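You operate a simulated robot arm through the tools that you are given. There is no shell and no other tool. Be economical: measure what you need, move in short steps, check, and stop when the job is done.

Carry out the task below with a simulated robot arm. There is one attempt and no reset: what you move stays moved.

TASK
At 3 bar, click the switch knob round till its lamp lights.
Fine: set the bar with the air knob; stop at the first mark where the lamp is lit; then air knob to zero and vent the test panel.

It is judged by the outcome, as a careful person would: the job done as asked, and still so three seconds after it is handed in. It fails if anything else is knocked over, pushed out of place, dropped, spilled or broken.

THE ROBOT
A 7-joint arm with a two-finger parallel gripper, fixed in place. Base frame: the origin is at the foot of the arm, x ahead of it, y to its left, z up; the work surface is at about z = 0.84. Units: m, rad, N and s.
With the tool pointing down near the work surface it reaches from about 0.24 to 0.68 m from the base axis. Its first joint turns from -1.152 to 1.152 rad. Payload 2.4 kg.
The TCP is the grasp point between the finger pads, 0.03 m short of the fingertips. In the tool frame z runs along the fingers and y along their closing line. The gripper opens to 0.094 m. The fingers are 0.028 m wide and 0.01 m thick; the gripper's body (0.05 by 0.096 m) begins 0.055 m behind the TCP.
Orientation is that of the tool frame in the base frame, as a unit quaternion [w, x, y, z]. With the fingers straight down and closing along the base's y, the tool's x points along the base's -x, its y along +y and its z along -z.

THE INTERFACE
- The arm moves only by the tool drive_tool. Its argument "commands" is a list of rows, each a list of 6 numbers: the shift along the tool's x, y, z in units of 400 mm (1.0 is 400 mm), then the turn, a rotation vector about the tool's x, y, z in units of 60 degrees (1.0 is 60 degrees). In form: [[x, y, z, ax, ay, az], ...]. A call has 1 to 8 rows; each row is the pose to reach, as a shift and turn from the pose commanded when the call began, along the tool's axes at that moment. "jaw" is the finger opening in m, from 0 to 0.094, set as the call begins (left out, the last holds). A call with a number of a shift or a turn outside -1 to 1 is refused whole. Each row takes 0.2 s and may step no farther than 0.05 m and 0.15 rad from the row before; otherwise, or with a gripper value out of range, the whole call is refused. A pose out of reach is approached as far as the arm can. The call stops where the force on the tool passes 40 N (or 10 N more than at its start, if that is more) or the arm is blocked; 0.2 s more then pass. Each finger travels about 0.153 m/s and halts on what it meets, pressing with about 30 N; the grip force reading is that of the motor and also rises with nothing between the fingers. The clock runs only during rows and for 0.2 s after the last one: add rows that repeat a pose to give the fingers time. It gives the time, the measured TCP pose, the force on the tool (base axes), the opening and the grip force at its end, in the units of the frame above (readings bear some noise), with the torque about the TCP (base axes, N m) and any sound that the robot's microphone picked up, and new pictures: "show" is both (left out), scene, wrist or none.
- Cameras (640 x 400 px; columns grow to the right, rows downward): "scene" is fixed at [0.0481, 0.4841, 1.4428]; the picture's right is [-0.63, -0.78, 0.00], its down [-0.47, 0.37, -0.80] and it looks along [0.62, -0.50, -0.60] (base axes); focal length 267 px, centre (320, 200). "wrist" rides on the gripper at [0.076, 0.014, -0.103] in the tool frame; the picture's right is [-0.18, 0.98, 0.00], its down [-0.75, -0.14, -0.64] and it looks along [-0.63, -0.12, 0.77] (tool axes); focal length 243 px, centre (320, 200). There is no depth. A picture from a camera that has moved, and an enlarged one, comes with that camera's place and axes in the base frame and with its lens.
- enlarge(camera, box): a new picture of the part [left, top, right, bottom] of that camera's present view, enlarged. No time passes.
- close_job(): hands the job in; it is judged then, once.

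Go step by step. Nothing tells you positions but the pictures and the camera data: compare them with the known pose of the tool, close in by small moves and look again before you grip or let go. The budget is 120 turns and 200 pictures, counting those below and the enlarged ones. Unless the task says otherwise, let go and move clear before handing in, and close with one line.

The tools are called after ">>>" as name(argument=value, ...) on one line, values as JSON. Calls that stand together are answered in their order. drive_tool: Moves the arm, as the interface text tells. Its arguments: {"type":"object","properties":{"commands":{"type":"array"},"jaw":{"type":"number"},"show":{"type":"string","enum":["both","scene","wrist","none"]}},"required":["commands"]} The other tools are called the same way: enlarge (camera, box) takes an enlarged picture of a part of a camera's view; close_job () hands the job in.

At the start:

```text
t: 0.0
position: [0.3458, 0.1656, 1.2148]
tool_rot: [0.001, 0.0, 1.0, -0.001]
wrist_force: [-0.1, -0.7, 0.7]
wrist_torque: [0.01, 0.0, -0.01]
finger_gap: 0.0941
finger_force: 0.0
```

scene: 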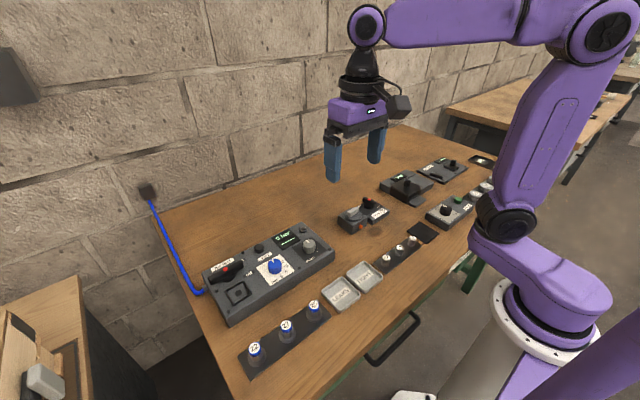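
wrist: 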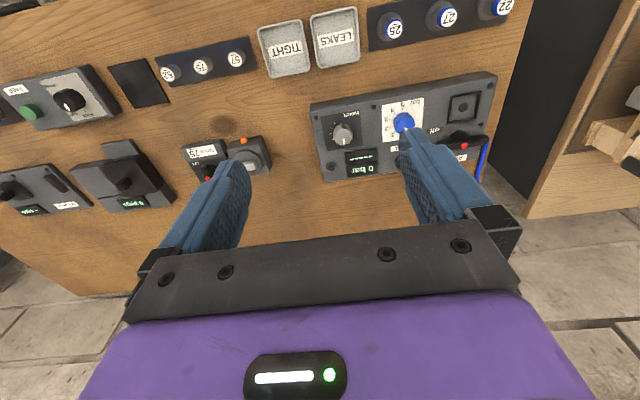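

I see several devices on the bench; the large panel with blue hose, blue knob, grey knob and a "0 bar" display looks like the test panel. I'll enlarge the views to read labels.

>>> enlarge(camera="wrist", box=[300, 60, 510, 190])

>>> enlarge(camera="scene", box=[190, 210, 350, 330])

>>> enlarge(camera="wrist", box=[0, 50, 290, 230])

>>> enlarge(camera="scene", box=[320, 150, 510, 270])

```text
3.05 times, centred on (405, 125) of wrist
camera zoom: at [0.2685, 0.1787, 1.3176], right [0.18, 0.98, 0.0], down [0.75, -0.14, 0.64], along [0.63, -0.12, -0.77], focal length 739 px, centre (61, 429)
```

zoom: 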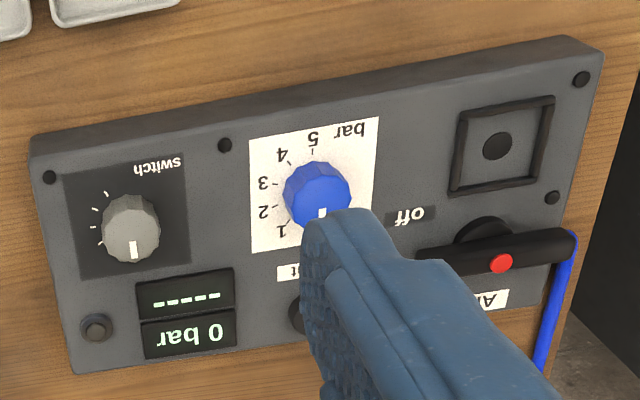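

```text
3.33 times, centred on (270, 270) of scene
camera zoom: at [0.0481, 0.4841, 1.4428], right [-0.63, -0.78, 0.0], down [-0.47, 0.37, -0.8], along [0.62, -0.5, -0.6], focal length 892 px, centre (487, -33)
```

zoom: 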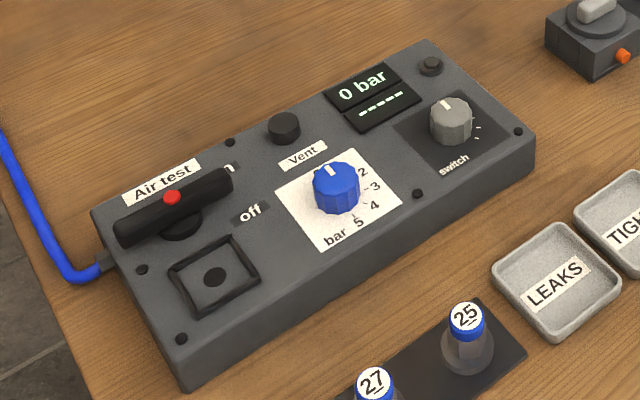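

```text
2.21 times, centred on (145, 140) of wrist
camera zoom: at [0.2685, 0.1787, 1.3176], right [0.18, 0.98, 0.0], down [0.75, -0.14, 0.64], along [0.63, -0.12, -0.77], focal length 535 px, centre (706, 332)
```

zoom: 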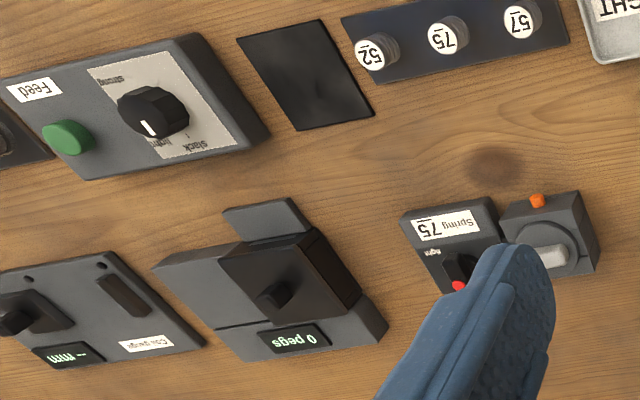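

```text
3.33 times, centred on (415, 210) of scene
camera zoom: at [0.0481, 0.4841, 1.4428], right [-0.63, -0.78, 0.0], down [-0.47, 0.37, -0.8], along [0.62, -0.5, -0.6], focal length 892 px, centre (3, 167)
```

zoom: 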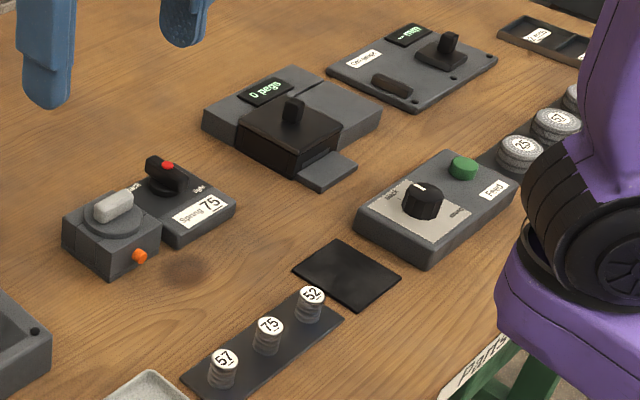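

The test panel is the "Air test" box near (0.46, 0.27). I'll move over it for a clear close look.

>>> drive_tool(commands=[[-0.02, 0.07, 0.07, 0, 0, 0], [-0.04, 0.14, 0.14, 0, 0, 0], [-0.06, 0.21, 0.2, 0, 0, 0], [-0.06, 0.21, 0.2, 0, 0, 0]])

```text
t: 1.0
position: [0.3674, 0.2494, 1.1344]
tool_rot: [0.0, 0.001, 1.0, 0.0]
wrist_force: [0.7, 0.6, 0.2]
wrist_torque: [0.0, -0.02, 0.03]
finger_gap: 0.0939
finger_force: 0.0
camera wrist: at [0.2924, 0.263, 1.2378], right [0.18, 0.98, 0.0], down [0.75, -0.14, 0.64], along [0.63, -0.12, -0.77], focal length 243 px, centre (320, 200)
```

scene: 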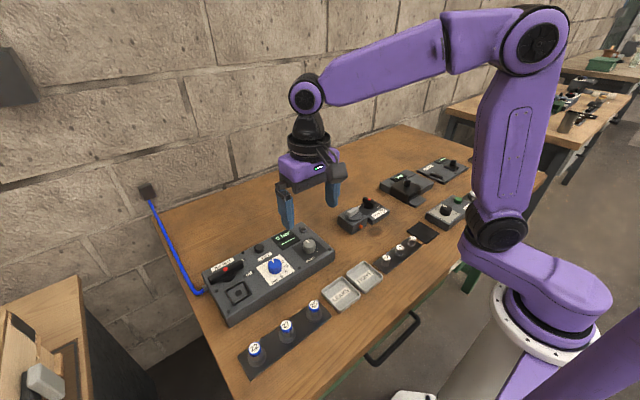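
wrist: 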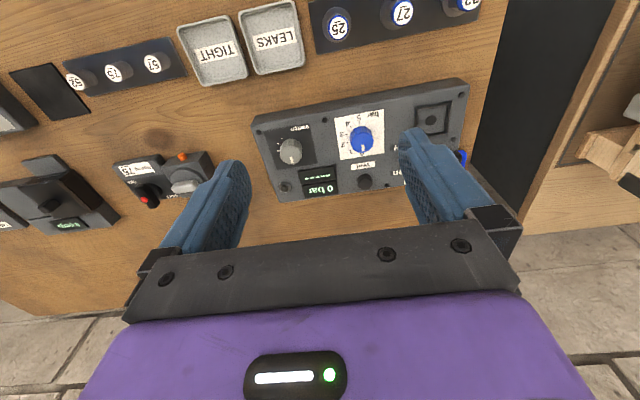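

>>> enlarge(camera="wrist", box=[245, 75, 405, 205])

>>> enlarge(camera="scene", box=[200, 255, 260, 320])

>>> enlarge(camera="scene", box=[250, 225, 330, 285])

```text
3.08 times, centred on (325, 140) of wrist
camera zoom: at [0.2924, 0.263, 1.2378], right [0.18, 0.98, 0.0], down [0.75, -0.14, 0.64], along [0.63, -0.12, -0.77], focal length 746 px, centre (305, 385)
```

zoom: 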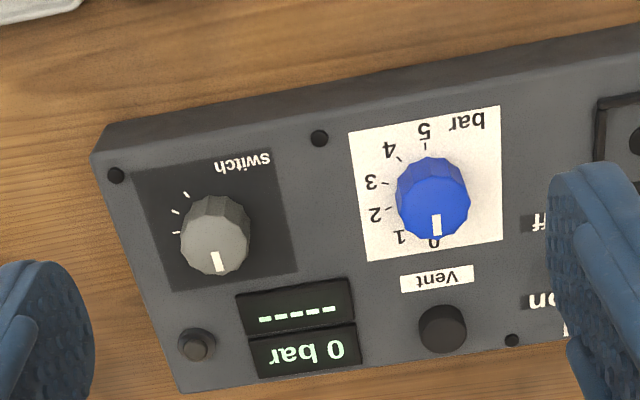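

```text
6.15 times, centred on (230, 288) of scene
camera zoom: at [0.048, 0.4841, 1.4428], right [-0.63, -0.78, 0.0], down [-0.47, 0.37, -0.8], along [0.62, -0.5, -0.6], focal length 1646 px, centre (874, -338)
```

zoom: 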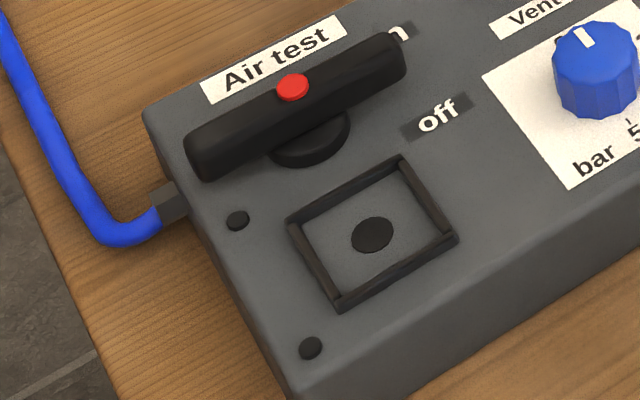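

```text
6.67 times, centred on (290, 255) of scene
camera zoom: at [0.048, 0.4841, 1.4428], right [-0.63, -0.78, 0.0], down [-0.47, 0.37, -0.8], along [0.62, -0.5, -0.6], focal length 1783 px, centre (520, -167)
```

zoom: 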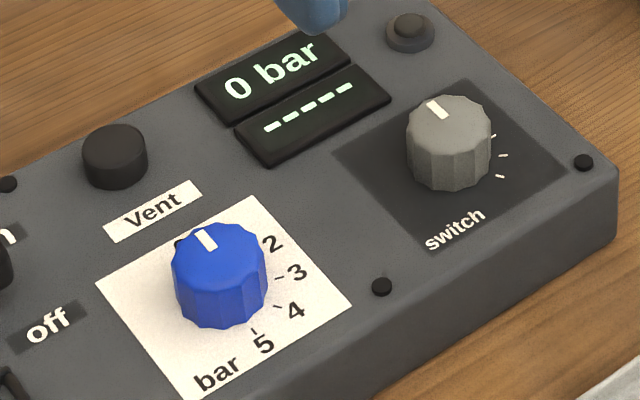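

The panel reads 0 bar, with the lever appearing on "on". The blue knob goes clockwise from 0 (pointing +x) through to 5, near (0.445, 0.297). I'll move above it.

>>> drive_tool(commands=[[-0.066, 0.04, 0.085, 0, 0, 0], [-0.133, 0.08, 0.17, 0, 0, 0], [-0.2, 0.12, 0.25, 0, 0, 0], [-0.2, 0.12, 0.25, 0, 0, 0]], jaw=0.065)

```text
t: 2.0
position: [0.4483, 0.298, 1.0333]
tool_rot: [0.001, -0.001, 1.0, 0.001]
wrist_force: [-0.8, 0.0, -0.8]
wrist_torque: [0.02, 0.04, 0.0]
finger_gap: 0.0648
finger_force: 0.0
camera wrist: at [0.3717, 0.3111, 1.1364], right [0.18, 0.98, 0.0], down [0.75, -0.14, 0.64], along [0.63, -0.12, -0.77], focal length 243 px, centre (320, 200)
```

scene: 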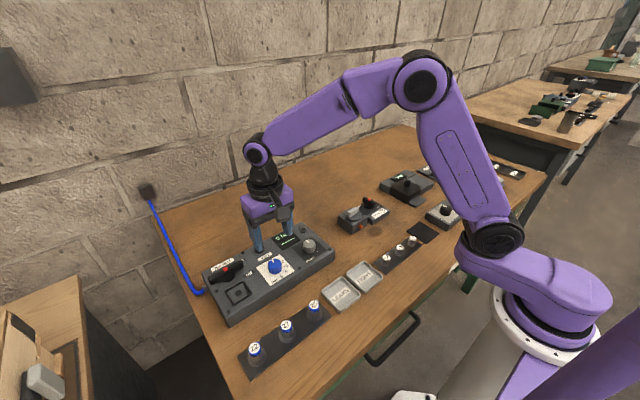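
wrist: 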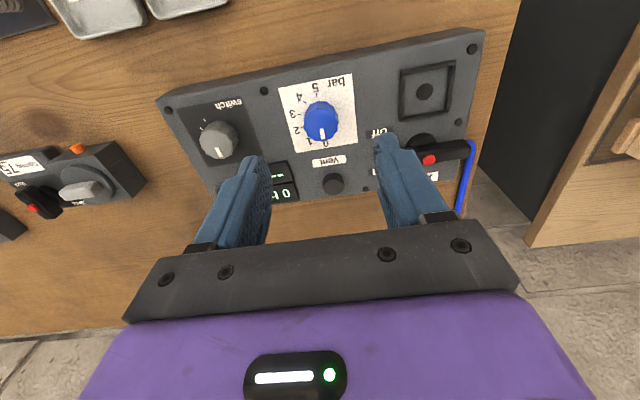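

The knob lies about (0.463, 0.294), top near z 0.90. I'll go lower above it and pre-rotate later after checking.

>>> drive_tool(commands=[[-0.018, -0.005, 0.09, 0, 0, 0], [-0.037, -0.01, 0.18, 0, 0, 0], [-0.037, -0.01, 0.18, 0, 0, 0]])

>>> enlarge(camera="scene", box=[200, 200, 340, 300])

```text
t: 2.8
position: [0.4638, 0.2918, 0.9628]
tool_rot: [0.0, -0.001, 1.0, 0.0]
wrist_force: [0.1, 0.4, 0.2]
wrist_torque: [0.01, 0.0, 0.0]
finger_gap: 0.0651
finger_force: 0.1
camera wrist: at [0.3869, 0.3064, 1.0649], right [0.18, 0.98, 0.0], down [0.75, -0.14, 0.64], along [0.63, -0.12, -0.77], focal length 243 px, centre (320, 200)
```

scene: 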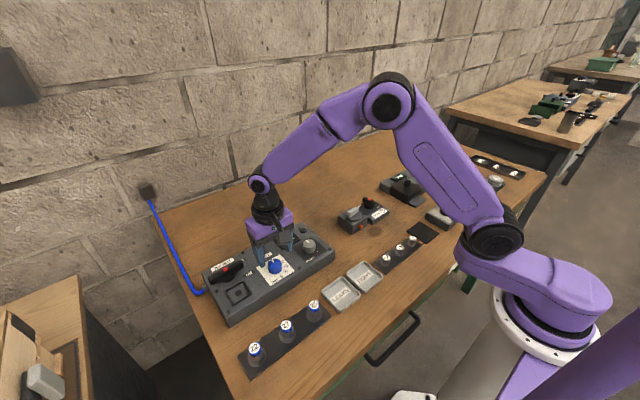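
wrist: 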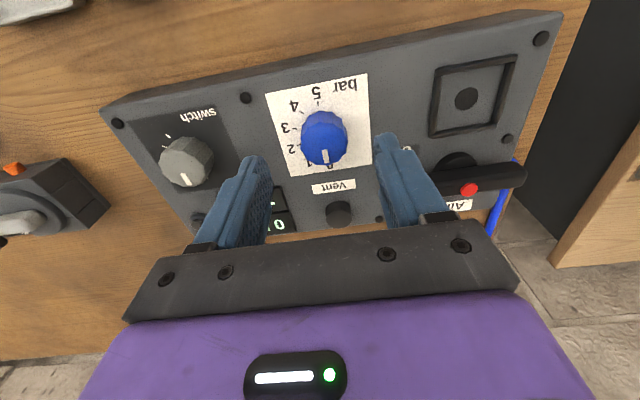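

```text
4.00 times, centred on (270, 250) of scene
camera zoom: at [0.0481, 0.4841, 1.4428], right [-0.63, -0.78, 0.0], down [-0.47, 0.37, -0.8], along [0.62, -0.5, -0.6], focal length 1070 px, centre (520, 0)
```

zoom: 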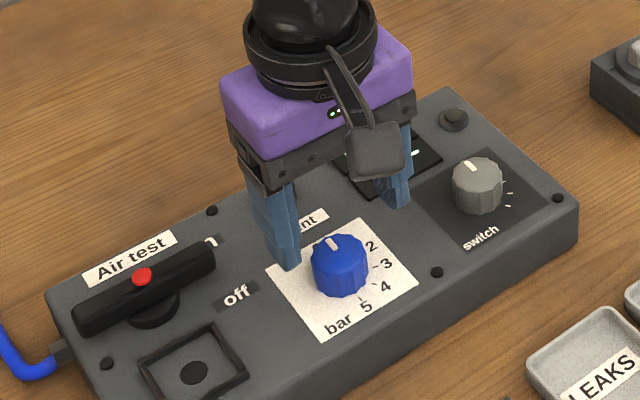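

Knob centre refined to (0.461, 0.295). I rotate −54° at this height, so the turn to 3 bar ends around +54°.

>>> drive_tool(commands=[[0.007, 0.008, 0, 0, 0, -0.13], [0.007, 0.008, 0, 0, 0, -0.26], [0.007, 0.008, 0, 0, 0, -0.39], [0.007, 0.008, 0, 0, 0, -0.52], [0.007, 0.008, 0, 0, 0, -0.65], [0.007, 0.008, 0, 0, 0, -0.78], [0.007, 0.008, 0, 0, 0, -0.9], [0.007, 0.008, 0, 0, 0, -0.9]])

>>> enlarge(camera="scene", box=[200, 200, 340, 300])

```text
t: 4.6
position: [0.4617, 0.2977, 0.9625]
tool_rot: [0.0, -0.455, 0.89, -0.001]
wrist_force: [-1.2, 0.2, -0.3]
wrist_torque: [-0.02, 0.02, 0.03]
finger_gap: 0.0648
finger_force: 0.1
camera wrist: at [0.4044, 0.2425, 1.0656], right [-0.69, 0.72, 0.0], down [0.56, 0.53, 0.64], along [0.47, 0.44, -0.77], focal length 243 px, centre (320, 200)
```

scene: 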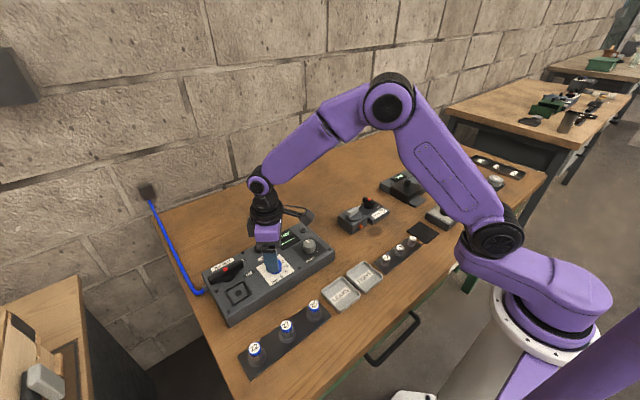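
wrist: 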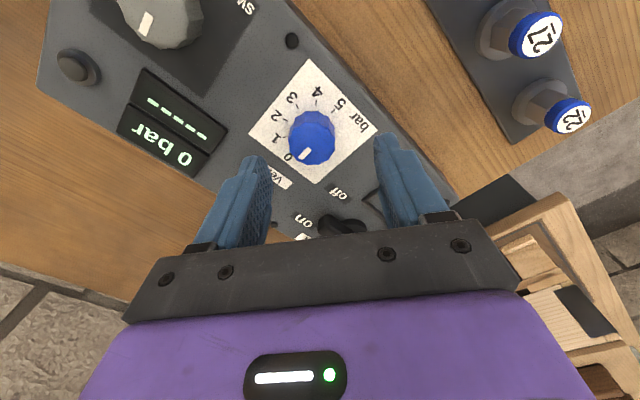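

```text
4.00 times, centred on (270, 250) of scene
camera zoom: at [0.0481, 0.4841, 1.4428], right [-0.63, -0.78, 0.0], down [-0.47, 0.37, -0.8], along [0.62, -0.5, -0.6], focal length 1070 px, centre (520, 0)
```

zoom: 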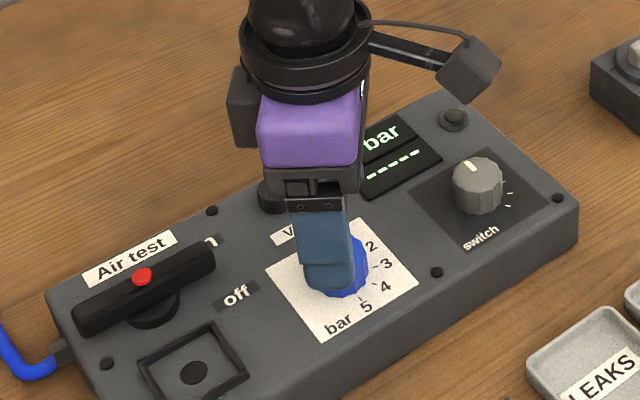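

Slightly recentring and descending around the knob.

>>> drive_tool(commands=[[0.01, -0.006, 0.05, 0, 0, 0], [0.01, -0.006, 0.106, 0, 0, 0], [0.01, -0.006, 0.106, 0, 0, 0]])

>>> enlarge(camera="wrist", box=[220, 90, 420, 215])

>>> enlarge(camera="scene", box=[230, 220, 320, 290])

```text
t: 5.4
position: [0.4602, 0.293, 0.9209]
tool_rot: [0.001, -0.454, 0.891, 0.0]
wrist_force: [0.3, -0.8, -0.3]
wrist_torque: [0.02, 0.01, -0.02]
finger_gap: 0.0648
finger_force: 0.1
camera wrist: at [0.4037, 0.2377, 1.0232], right [-0.69, 0.73, 0.0], down [0.56, 0.53, 0.64], along [0.47, 0.44, -0.77], focal length 243 px, centre (320, 200)
```

scene: 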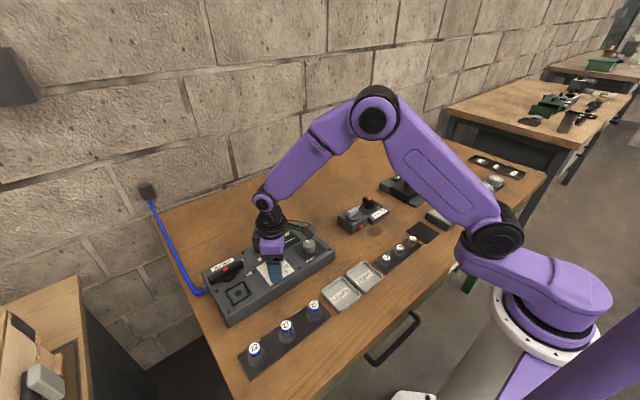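
wrist: 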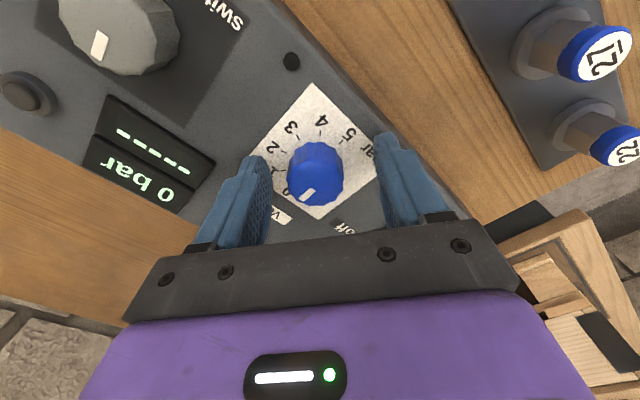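

```text
3.20 times, centred on (320, 152) of wrist
camera zoom: at [0.4037, 0.2377, 1.0232], right [-0.69, 0.73, 0.0], down [0.56, 0.53, 0.64], along [0.47, 0.44, -0.77], focal length 776 px, centre (320, 352)
```

zoom: 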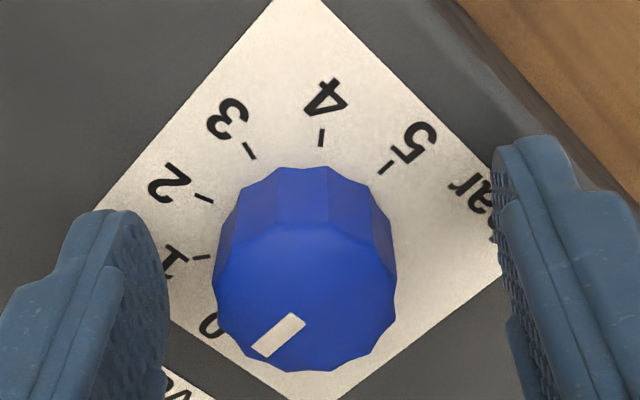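

```text
5.71 times, centred on (275, 255) of scene
camera zoom: at [0.0481, 0.4841, 1.4428], right [-0.63, -0.78, 0.0], down [-0.47, 0.37, -0.8], along [0.62, -0.5, -0.6], focal length 1528 px, centre (577, -114)
```

zoom: 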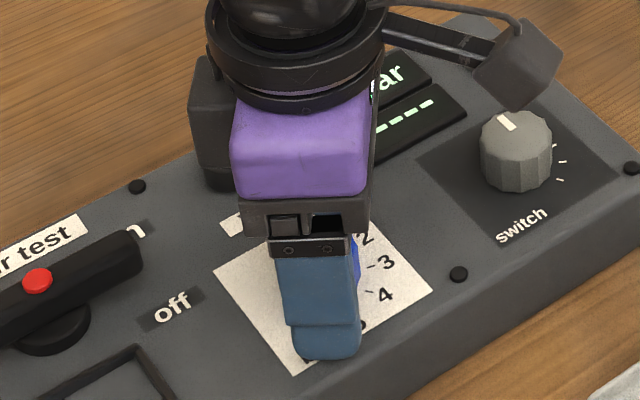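

The knob sits between the fingers, already about 15 mm deep. I make a small centring shift and grip.

>>> drive_tool(commands=[[-0.01, -0.006, 0.0, 0, 0, 0], [-0.01, -0.006, 0.0, 0, 0, 0]], show="none")

>>> drive_tool(commands=[[0, 0, 0, 0, 0, 0], [0, 0, 0, 0, 0, 0]], jaw=0.02, show="wrist")

>>> enlarge(camera="wrist", box=[220, 90, 420, 215])

```text
t: 6.0
position: [0.4645, 0.2942, 0.9214]
tool_rot: [0.0, -0.455, 0.891, 0.0]
wrist_force: [-0.7, -0.3, 0.2]
wrist_torque: [0.01, 0.01, -0.02]
finger_gap: 0.0647
finger_force: 0.0
```

```text
t: 6.6
position: [0.4654, 0.2918, 0.9215]
tool_rot: [0.0, -0.453, 0.891, 0.0]
wrist_force: [7.9, -5.1, -4.2]
wrist_torque: [0.17, -0.21, -0.05]
finger_gap: 0.0331
finger_force: 45.3
camera wrist: at [0.4091, 0.2386, 1.0233], right [-0.69, 0.73, 0.0], down [0.56, 0.53, 0.64], along [0.47, 0.44, -0.77], focal length 243 px, centre (320, 200)
```

wrist: 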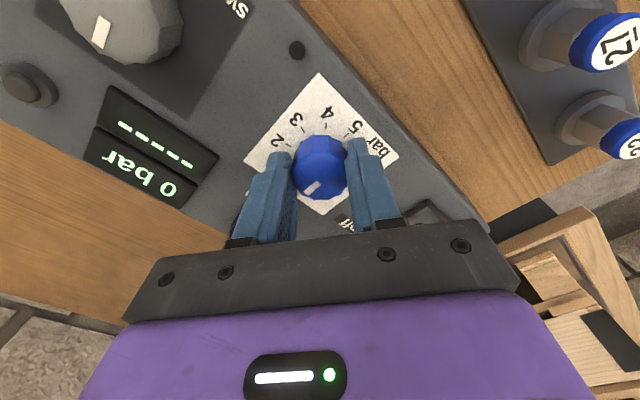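

```text
3.20 times, centred on (320, 152) of wrist
camera zoom: at [0.4091, 0.2386, 1.0233], right [-0.69, 0.73, 0.0], down [0.56, 0.53, 0.64], along [0.47, 0.44, -0.77], focal length 776 px, centre (320, 352)
```

zoom: 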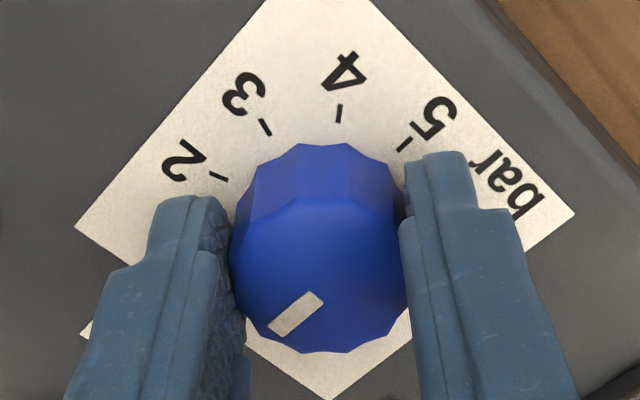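

Knob is gripped (33 mm). Turning clockwise a bit and watching the display.

>>> drive_tool(commands=[[0, -0.005, 0, 0, 0, 0.13], [0, -0.005, 0, 0, 0, 0.26], [0, -0.005, 0, 0, 0, 0.39], [0, -0.005, 0, 0, 0, 0.5]], show="wrist")

>>> enlarge(camera="wrist", box=[90, 60, 420, 240])

```text
t: 7.6
position: [0.465, 0.2943, 0.9215]
tool_rot: [-0.001, -0.209, 0.978, 0.0]
wrist_force: [-7.1, 2.7, 3.8]
wrist_torque: [0.19, -0.14, -0.03]
finger_gap: 0.0332
finger_force: 45.1
camera wrist: at [0.3893, 0.2751, 1.0235], right [-0.23, 0.97, 0.0], down [0.75, 0.18, 0.64], along [0.62, 0.15, -0.77], focal length 243 px, centre (320, 200)
```

wrist: 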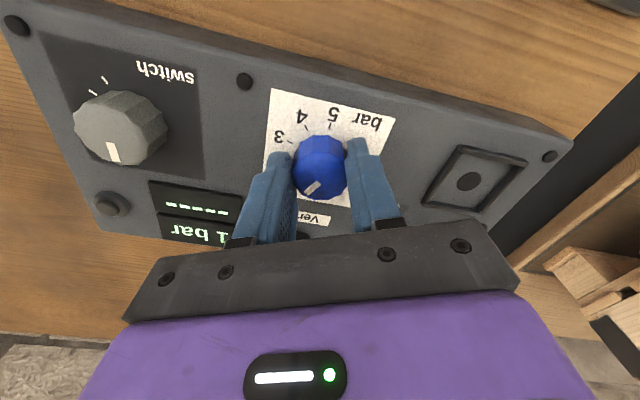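

```text
1.94 times, centred on (255, 150) of wrist
camera zoom: at [0.3893, 0.2751, 1.0235], right [-0.23, 0.97, 0.0], down [0.75, 0.18, 0.64], along [0.62, 0.15, -0.77], focal length 470 px, centre (446, 297)
```

zoom: 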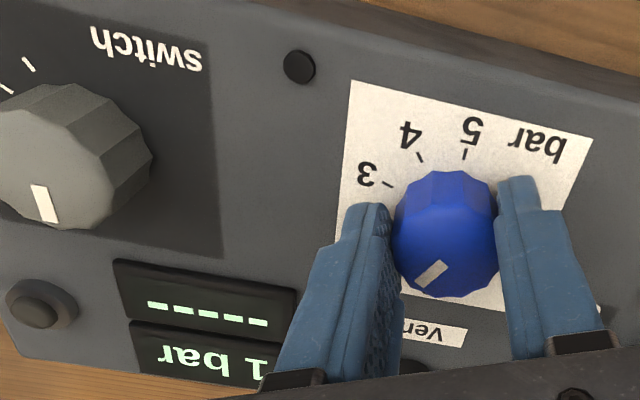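

Display shows 1 bar after about 30°. Continuing.

>>> drive_tool(commands=[[0, 0, 0, 0, 0, 0.14], [0, 0, 0, 0, 0, 0.28], [0, 0, 0, 0, 0, 0.42], [0, 0, 0, 0, 0, 0.56], [0, 0, 0, 0, 0, 0.7], [0, 0, 0, 0, 0, 0.84]], show="wrist")

>>> enlarge(camera="wrist", box=[90, 60, 420, 240])

>>> enlarge(camera="scene", box=[230, 220, 320, 290])

```text
t: 9.0
position: [0.4648, 0.2976, 0.9205]
tool_rot: [0.0, 0.227, 0.974, 0.002]
wrist_force: [-10.0, 23.3, 1.5]
wrist_torque: [0.39, 1.1, 0.06]
finger_gap: 0.0334
finger_force: 45.0
camera wrist: at [0.4025, 0.3419, 1.0234], right [0.6, 0.8, 0.0], down [0.61, -0.46, 0.64], along [0.51, -0.38, -0.77], focal length 243 px, centre (320, 200)
```

wrist: 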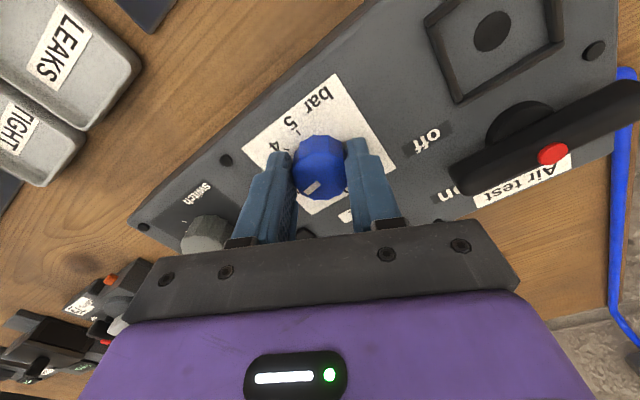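

```text
1.94 times, centred on (255, 150) of wrist
camera zoom: at [0.4025, 0.3419, 1.0234], right [0.6, 0.8, 0.0], down [0.61, -0.46, 0.64], along [0.51, -0.38, -0.77], focal length 470 px, centre (446, 297)
```

zoom: 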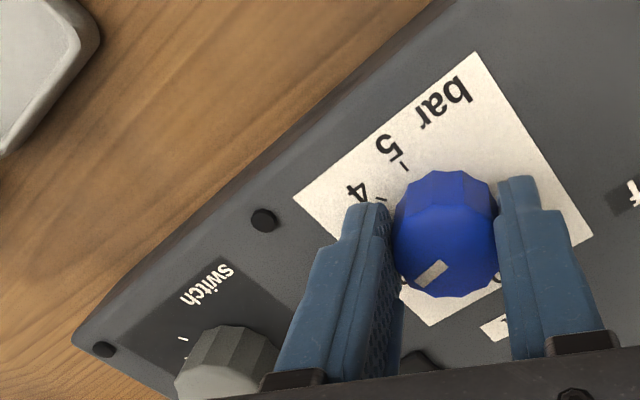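

```text
5.71 times, centred on (275, 255) of scene
camera zoom: at [0.0478, 0.4847, 1.4426], right [-0.63, -0.78, 0.0], down [-0.47, 0.37, -0.8], along [0.62, -0.5, -0.6], focal length 1528 px, centre (577, -114)
```

zoom: 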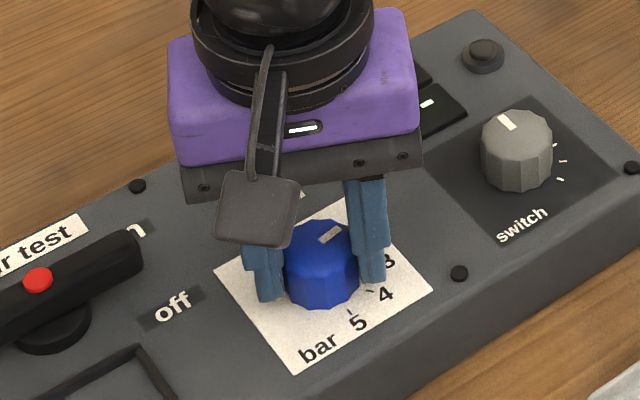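

Display is hidden and lateral force has built up; I'll release, letting the tool relax, rise and read.

>>> drive_tool(commands=[[0, 0, 0, 0, 0, 0], [0, 0, 0, 0, 0, 0], [0, 0, -0.1, 0, 0, 0], [0, 0, -0.1, 0, 0, -0.12], [0, 0, -0.1, 0, 0, -0.24], [0, 0, -0.1, 0, 0, -0.36], [0, 0, -0.1, 0, 0, -0.44], [0, 0, -0.1, 0, 0, -0.44]], jaw=0.065)

>>> enlarge(camera="wrist", box=[90, 60, 420, 260])

>>> enlarge(camera="scene", box=[230, 220, 320, 290])

```text
t: 10.8
position: [0.4663, 0.2924, 0.9604]
tool_rot: [0.0, -0.001, 1.0, -0.001]
wrist_force: [-0.3, 0.5, 0.4]
wrist_torque: [0.0, 0.0, -0.03]
finger_gap: 0.0648
finger_force: 0.1
camera wrist: at [0.3899, 0.3059, 1.0631], right [0.18, 0.98, 0.0], down [0.75, -0.14, 0.64], along [0.63, -0.12, -0.77], focal length 243 px, centre (320, 200)
```

scene: 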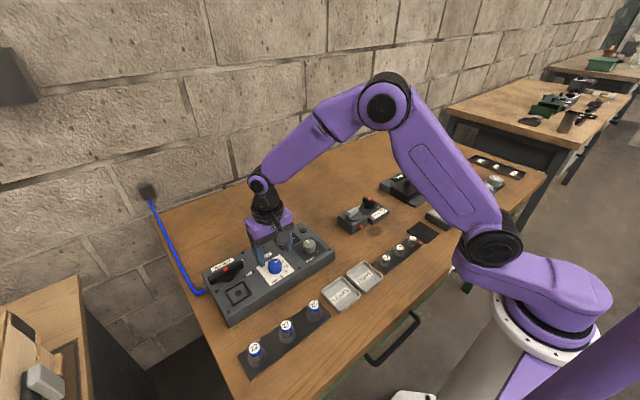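
wrist: 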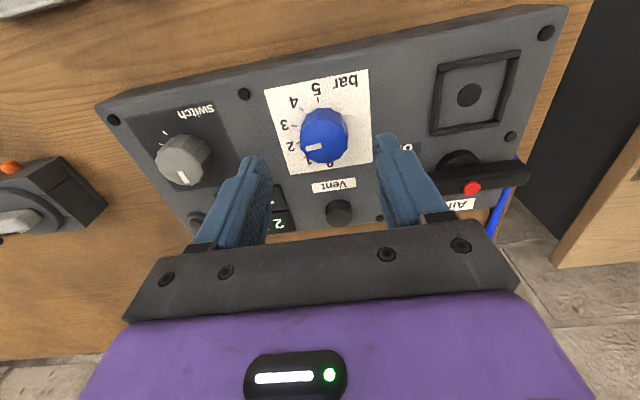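

```text
1.94 times, centred on (255, 160) of wrist
camera zoom: at [0.3899, 0.3059, 1.0631], right [0.18, 0.98, 0.0], down [0.75, -0.14, 0.64], along [0.63, -0.12, -0.77], focal length 470 px, centre (446, 278)
```

zoom: 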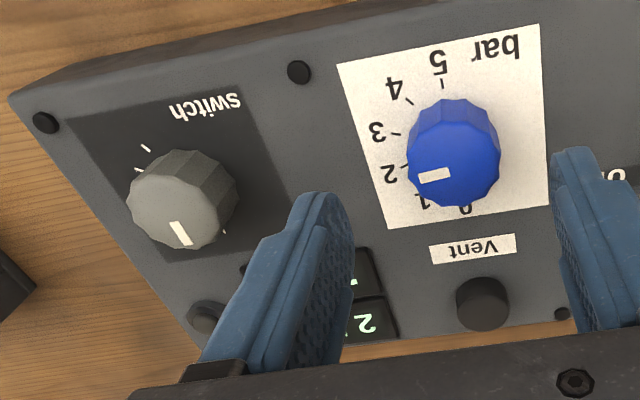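

```text
5.71 times, centred on (275, 255) of scene
camera zoom: at [0.0481, 0.4841, 1.4428], right [-0.63, -0.78, 0.0], down [-0.47, 0.37, -0.8], along [0.62, -0.5, -0.6], focal length 1528 px, centre (577, -114)
```

zoom: 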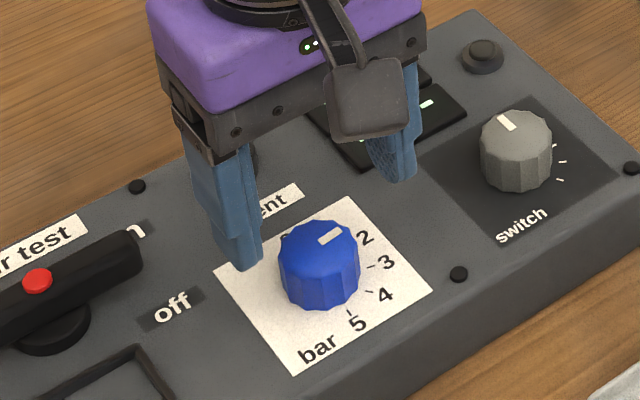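

The display reads 2 and the knob points near 2. I'll regrip with yaw −57° so the display stays visible while turning to 3.

>>> drive_tool(commands=[[0.005, 0.01, 0, 0, 0, -0.14], [0.005, 0.01, 0, 0, 0, -0.28], [0.005, 0.01, 0, 0, 0, -0.42], [0.005, 0.01, 0, 0, 0, -0.56], [0.005, 0.01, 0, 0, 0, -0.7], [0.005, 0.01, 0.0, 0, 0, -0.84], [0.005, 0.01, 0.05, 0, 0, -0.95], [0.005, 0.01, 0.1, 0, 0, -0.95]], show="none")

>>> drive_tool(commands=[[0, 0, 0, 0, 0, 0], [0, 0, 0, 0, 0, 0]], jaw=0.02, show="wrist")

```text
t: 12.6
position: [0.4647, 0.2973, 0.9213]
tool_rot: [0.0, -0.478, 0.878, 0.0]
wrist_force: [-0.1, -1.0, 1.0]
wrist_torque: [0.03, 0.01, 0.01]
finger_gap: 0.0651
finger_force: 0.1
```

```text
t: 13.2
position: [0.468, 0.2938, 0.9203]
tool_rot: [0.002, -0.476, 0.88, 0.001]
wrist_force: [18.2, -11.3, -8.9]
wrist_torque: [0.76, -0.82, 0.01]
finger_gap: 0.0333
finger_force: 44.6
camera wrist: at [0.4128, 0.2374, 1.0234], right [-0.72, 0.69, 0.0], down [0.53, 0.55, 0.64], along [0.45, 0.46, -0.76], focal length 243 px, centre (320, 200)
```

wrist: 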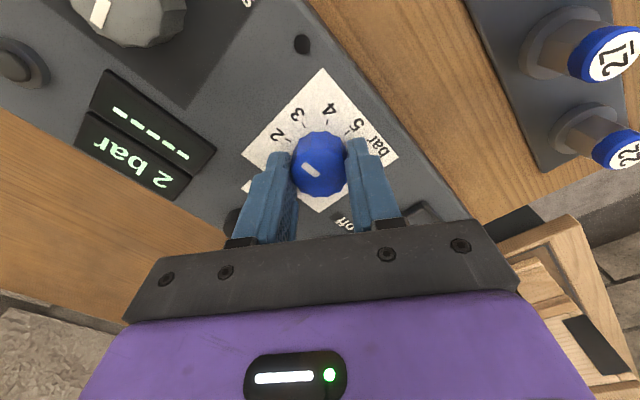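

Gripped; 2 bar displayed. The knob axis is at about (0.469, 0.2955); I'll shift to it while turning further.

>>> drive_tool(commands=[[-0.0045, -0.011, 0, 0, 0, 0], [-0.0045, -0.011, 0, 0, 0, 0.13], [-0.0045, -0.011, 0, 0, 0, 0.26], [-0.0045, -0.011, 0, 0, 0, 0.39], [-0.0045, -0.011, 0, 0, 0, 0.45]], show="wrist")

>>> enlarge(camera="wrist", box=[90, 60, 420, 260])

>>> enlarge(camera="scene", box=[230, 220, 320, 290])

```text
t: 14.4
position: [0.4672, 0.2943, 0.9217]
tool_rot: [-0.003, -0.258, 0.966, -0.002]
wrist_force: [-14.6, -17.2, 20.9]
wrist_torque: [-0.06, -0.06, -0.03]
finger_gap: 0.0331
finger_force: 45.3
camera wrist: at [0.3941, 0.2686, 1.0241], right [-0.33, 0.94, 0.0], down [0.73, 0.26, 0.64], along [0.6, 0.21, -0.77], focal length 243 px, centre (320, 200)
```

wrist: 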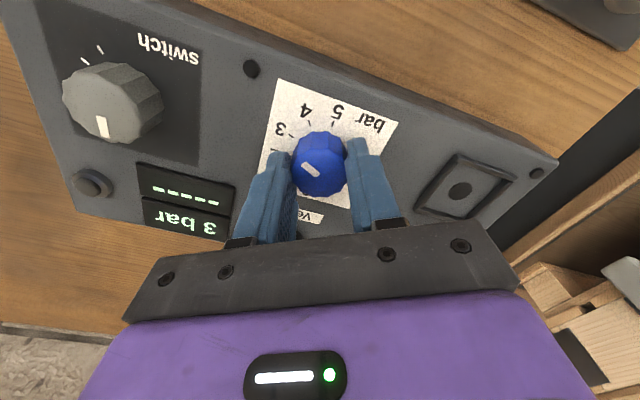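

```text
1.94 times, centred on (255, 160) of wrist
camera zoom: at [0.3941, 0.2686, 1.0241], right [-0.33, 0.94, 0.0], down [0.73, 0.26, 0.64], along [0.6, 0.21, -0.77], focal length 470 px, centre (446, 278)
```

zoom: 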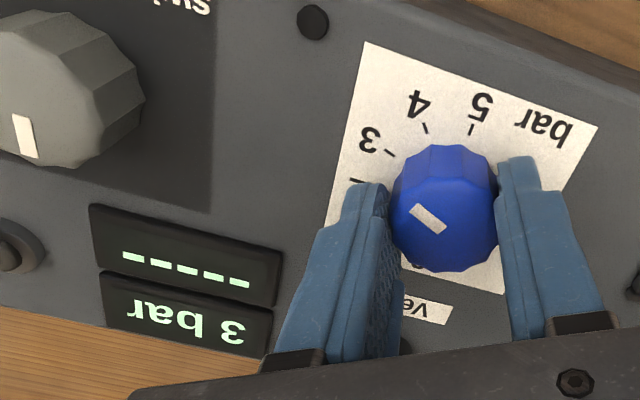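

```text
5.71 times, centred on (275, 255) of scene
camera zoom: at [0.0473, 0.4834, 1.4431], right [-0.63, -0.78, 0.0], down [-0.47, 0.38, -0.8], along [0.62, -0.5, -0.6], focal length 1528 px, centre (577, -114)
```

zoom: 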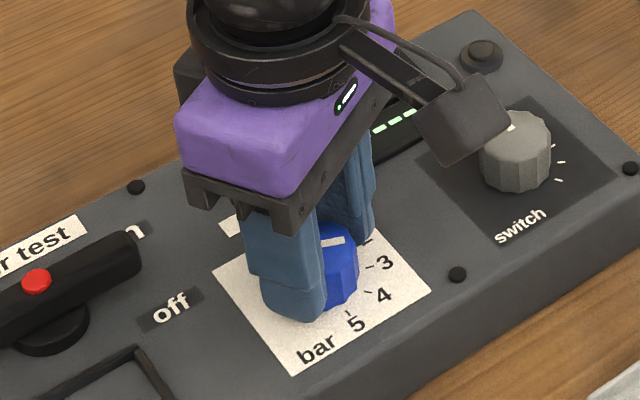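

Display shows 3 bar with the pointer toward 3. Releasing and rising, then checking.

>>> drive_tool(commands=[[0, 0, 0, 0, 0, 0], [0, 0, 0, 0, 0, 0], [0, 0, -0.1, 0, 0, 0], [0, 0, -0.1, 0, 0, 0]], jaw=0.065, show="wrist")

>>> enlarge(camera="wrist", box=[60, 20, 420, 245])

>>> enlarge(camera="scene", box=[240, 215, 330, 285])

```text
t: 15.4
position: [0.4686, 0.2957, 0.9613]
tool_rot: [0.001, -0.259, 0.966, 0.0]
wrist_force: [0.2, 0.1, 0.2]
wrist_torque: [0.0, -0.03, -0.01]
finger_gap: 0.0651
finger_force: 0.0
camera wrist: at [0.3947, 0.2687, 1.0637], right [-0.33, 0.94, 0.0], down [0.72, 0.26, 0.64], along [0.61, 0.21, -0.77], focal length 243 px, centre (320, 200)
```

wrist: 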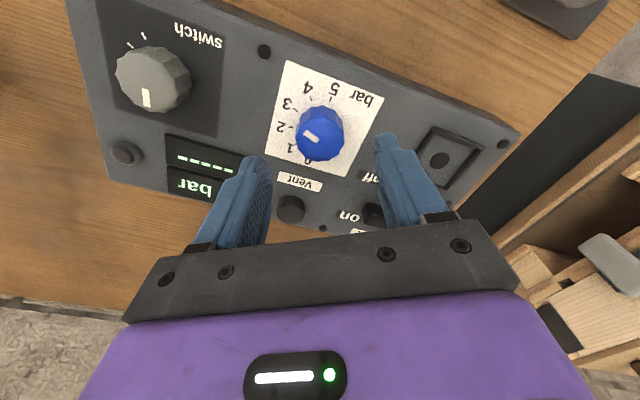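

```text
1.78 times, centred on (240, 132) of wrist
camera zoom: at [0.3947, 0.2687, 1.0637], right [-0.33, 0.94, 0.0], down [0.72, 0.26, 0.64], along [0.61, 0.21, -0.77], focal length 431 px, centre (462, 320)
```

zoom: 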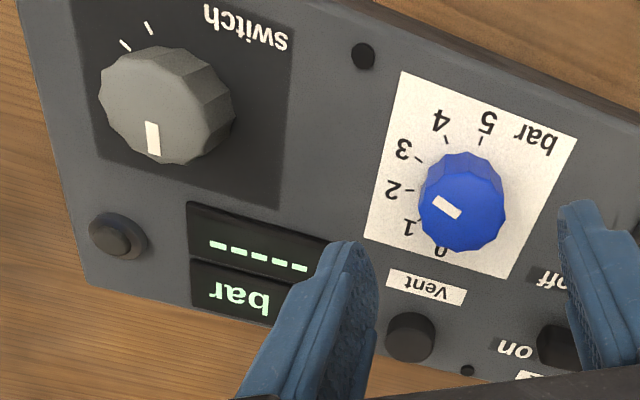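

```text
5.71 times, centred on (285, 250) of scene
camera zoom: at [0.0481, 0.4841, 1.4428], right [-0.63, -0.78, 0.0], down [-0.47, 0.37, -0.8], along [0.62, -0.5, -0.6], focal length 1528 px, centre (520, -86)
```

zoom: 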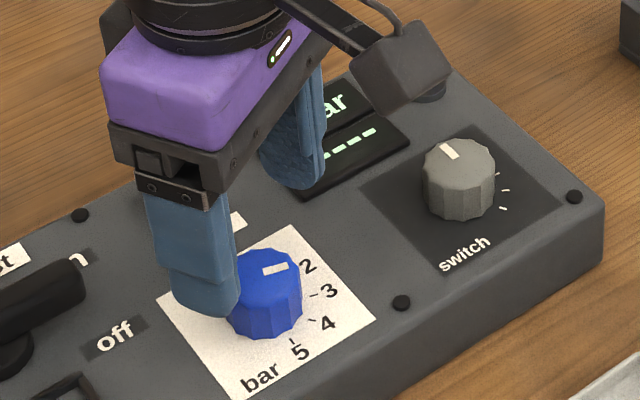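

Set at 3 bar. Moving over to the switch knob, near (0.468, 0.186), and looking.

>>> drive_tool(commands=[[0.0, 0.0, -0.06, 0, 0, 0], [0.046, -0.079, -0.06, 0, 0, 0], [0.092, -0.158, -0.06, 0, 0, 0], [0.1385, -0.237, -0.06, 0, 0, 0], [0.1385, -0.237, -0.06, 0, 0, 0]])

>>> enlarge(camera="wrist", box=[200, 60, 440, 230])

>>> enlarge(camera="scene", box=[240, 215, 330, 285])

```text
t: 16.6
position: [0.4697, 0.1859, 0.9844]
tool_rot: [0.0, -0.259, 0.966, 0.0]
wrist_force: [-0.2, -0.3, 0.0]
wrist_torque: [0.02, -0.01, -0.03]
finger_gap: 0.065
finger_force: 0.0
camera wrist: at [0.3957, 0.1591, 1.0871], right [-0.33, 0.94, 0.0], down [0.72, 0.26, 0.64], along [0.61, 0.21, -0.77], focal length 243 px, centre (320, 200)
```

scene: 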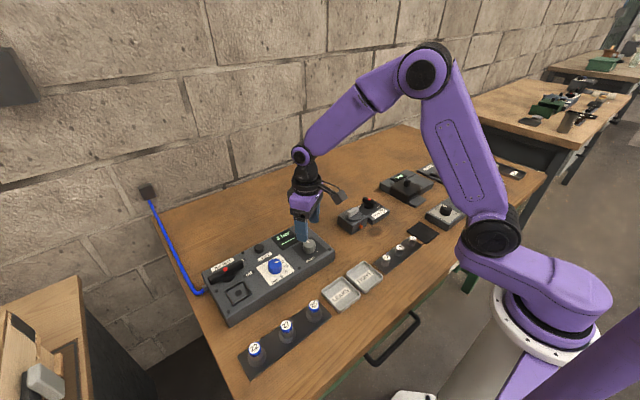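
wrist: 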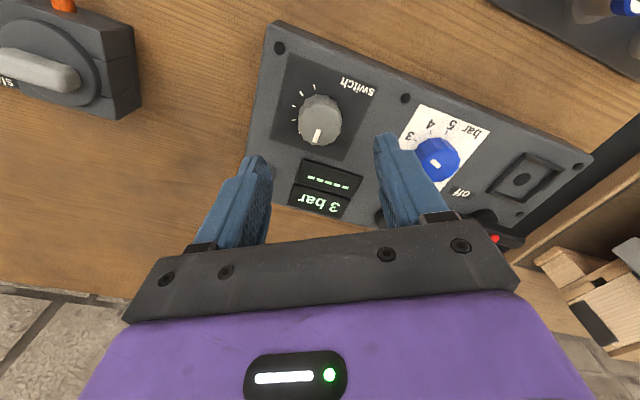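

```text
2.35 times, centred on (320, 145) of wrist
camera zoom: at [0.3957, 0.1591, 1.0871], right [-0.33, 0.94, 0.0], down [0.72, 0.26, 0.64], along [0.61, 0.21, -0.77], focal length 571 px, centre (320, 329)
```

zoom: 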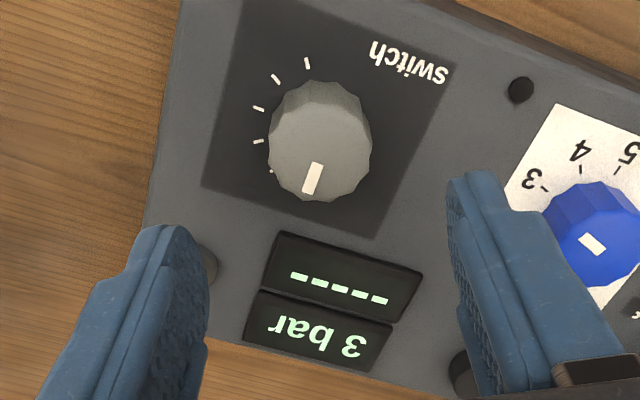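

```text
5.71 times, centred on (285, 250) of scene
camera zoom: at [0.0481, 0.4841, 1.4428], right [-0.63, -0.78, 0.0], down [-0.47, 0.37, -0.8], along [0.62, -0.5, -0.6], focal length 1528 px, centre (520, -86)
```

zoom: 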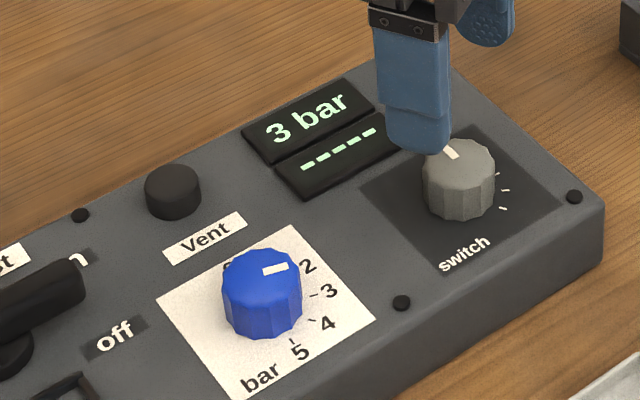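

Display holds 3 bar. The switch has six marks spaced about 30°, clockwise from the present one. I'll descend at yaw −54° and grip it.

>>> drive_tool(commands=[[0.006, 0, 0, 0, 0, -0.13], [0.006, 0, 0.03, 0, 0, -0.26], [0.006, 0, 0.06, 0, 0, -0.4], [0.006, 0, 0.11, 0, 0, -0.4], [0.006, 0, 0.158, 0, 0, -0.4], [0.006, 0, 0.158, 0, 0, -0.4]])

>>> enlarge(camera="wrist", box=[200, 60, 440, 230])

>>> enlarge(camera="scene", box=[260, 205, 350, 275])

```text
t: 18.0
position: [0.4671, 0.1837, 0.9211]
tool_rot: [0.0, -0.455, 0.891, 0.001]
wrist_force: [-0.3, 0.2, -0.5]
wrist_torque: [0.01, -0.01, -0.01]
finger_gap: 0.0652
finger_force: 0.0
camera wrist: at [0.4104, 0.1302, 1.0236], right [-0.69, 0.73, 0.0], down [0.56, 0.53, 0.64], along [0.47, 0.44, -0.77], focal length 243 px, centre (320, 200)
```

scene: 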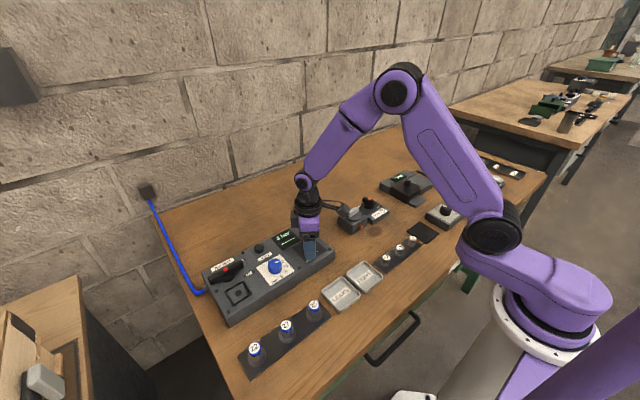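
wrist: 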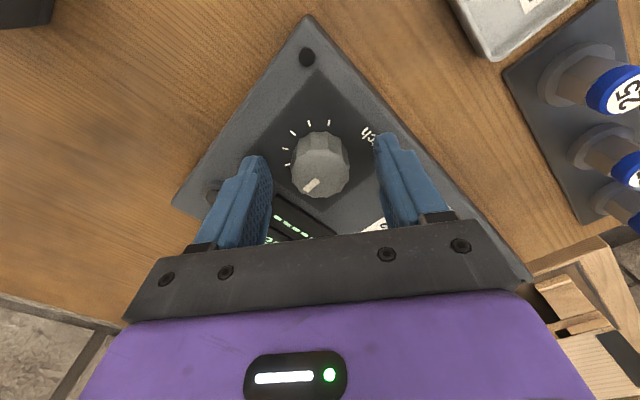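

```text
2.35 times, centred on (320, 145) of wrist
camera zoom: at [0.4104, 0.1302, 1.0236], right [-0.69, 0.73, 0.0], down [0.56, 0.53, 0.64], along [0.47, 0.44, -0.77], focal length 571 px, centre (320, 329)
```

zoom: 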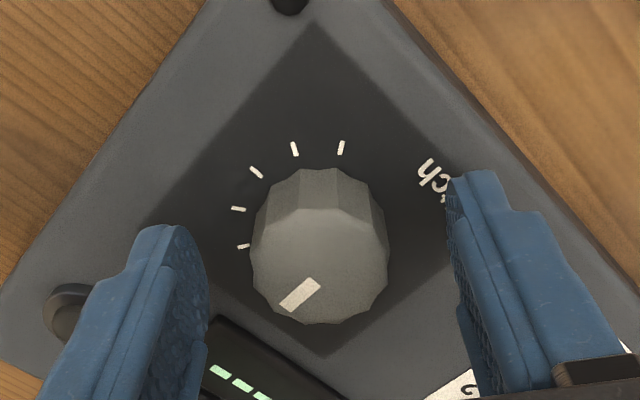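

```text
5.71 times, centred on (305, 240) of scene
camera zoom: at [0.0481, 0.4841, 1.4428], right [-0.63, -0.78, 0.0], down [-0.47, 0.37, -0.8], along [0.62, -0.5, -0.6], focal length 1528 px, centre (406, -29)
```

zoom: 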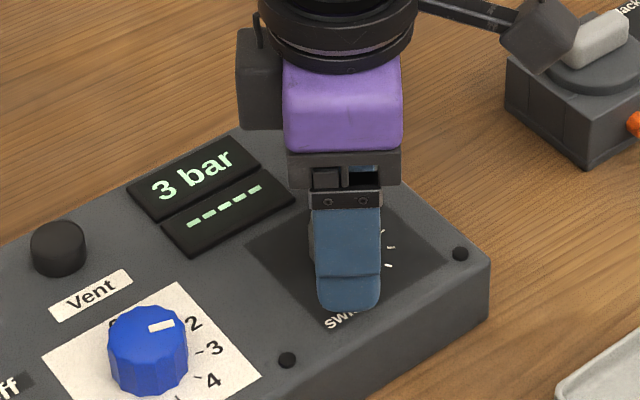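

Centred well. Gripping.

>>> drive_tool(commands=[[0, 0, 0, 0, 0, 0], [0, 0, 0, 0, 0, 0]], jaw=0.02, show="wrist")

```text
t: 18.6
position: [0.4672, 0.1854, 0.9214]
tool_rot: [0.0, -0.454, 0.891, 0.0]
wrist_force: [2.0, -1.8, -3.7]
wrist_torque: [0.15, -0.17, 0.0]
finger_gap: 0.0333
finger_force: 44.7
camera wrist: at [0.4105, 0.1301, 1.0237], right [-0.69, 0.73, 0.0], down [0.56, 0.53, 0.64], along [0.47, 0.44, -0.77], focal length 243 px, centre (320, 200)
```

wrist: 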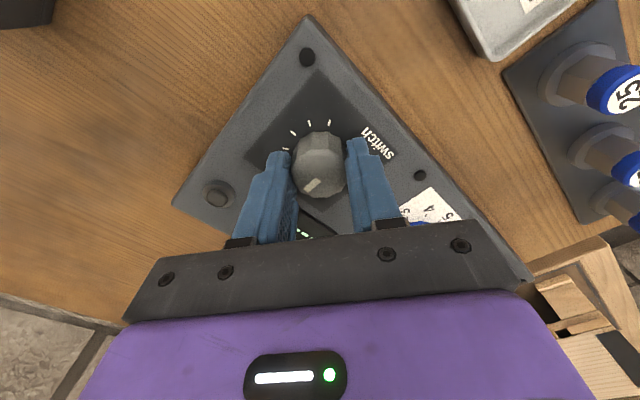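

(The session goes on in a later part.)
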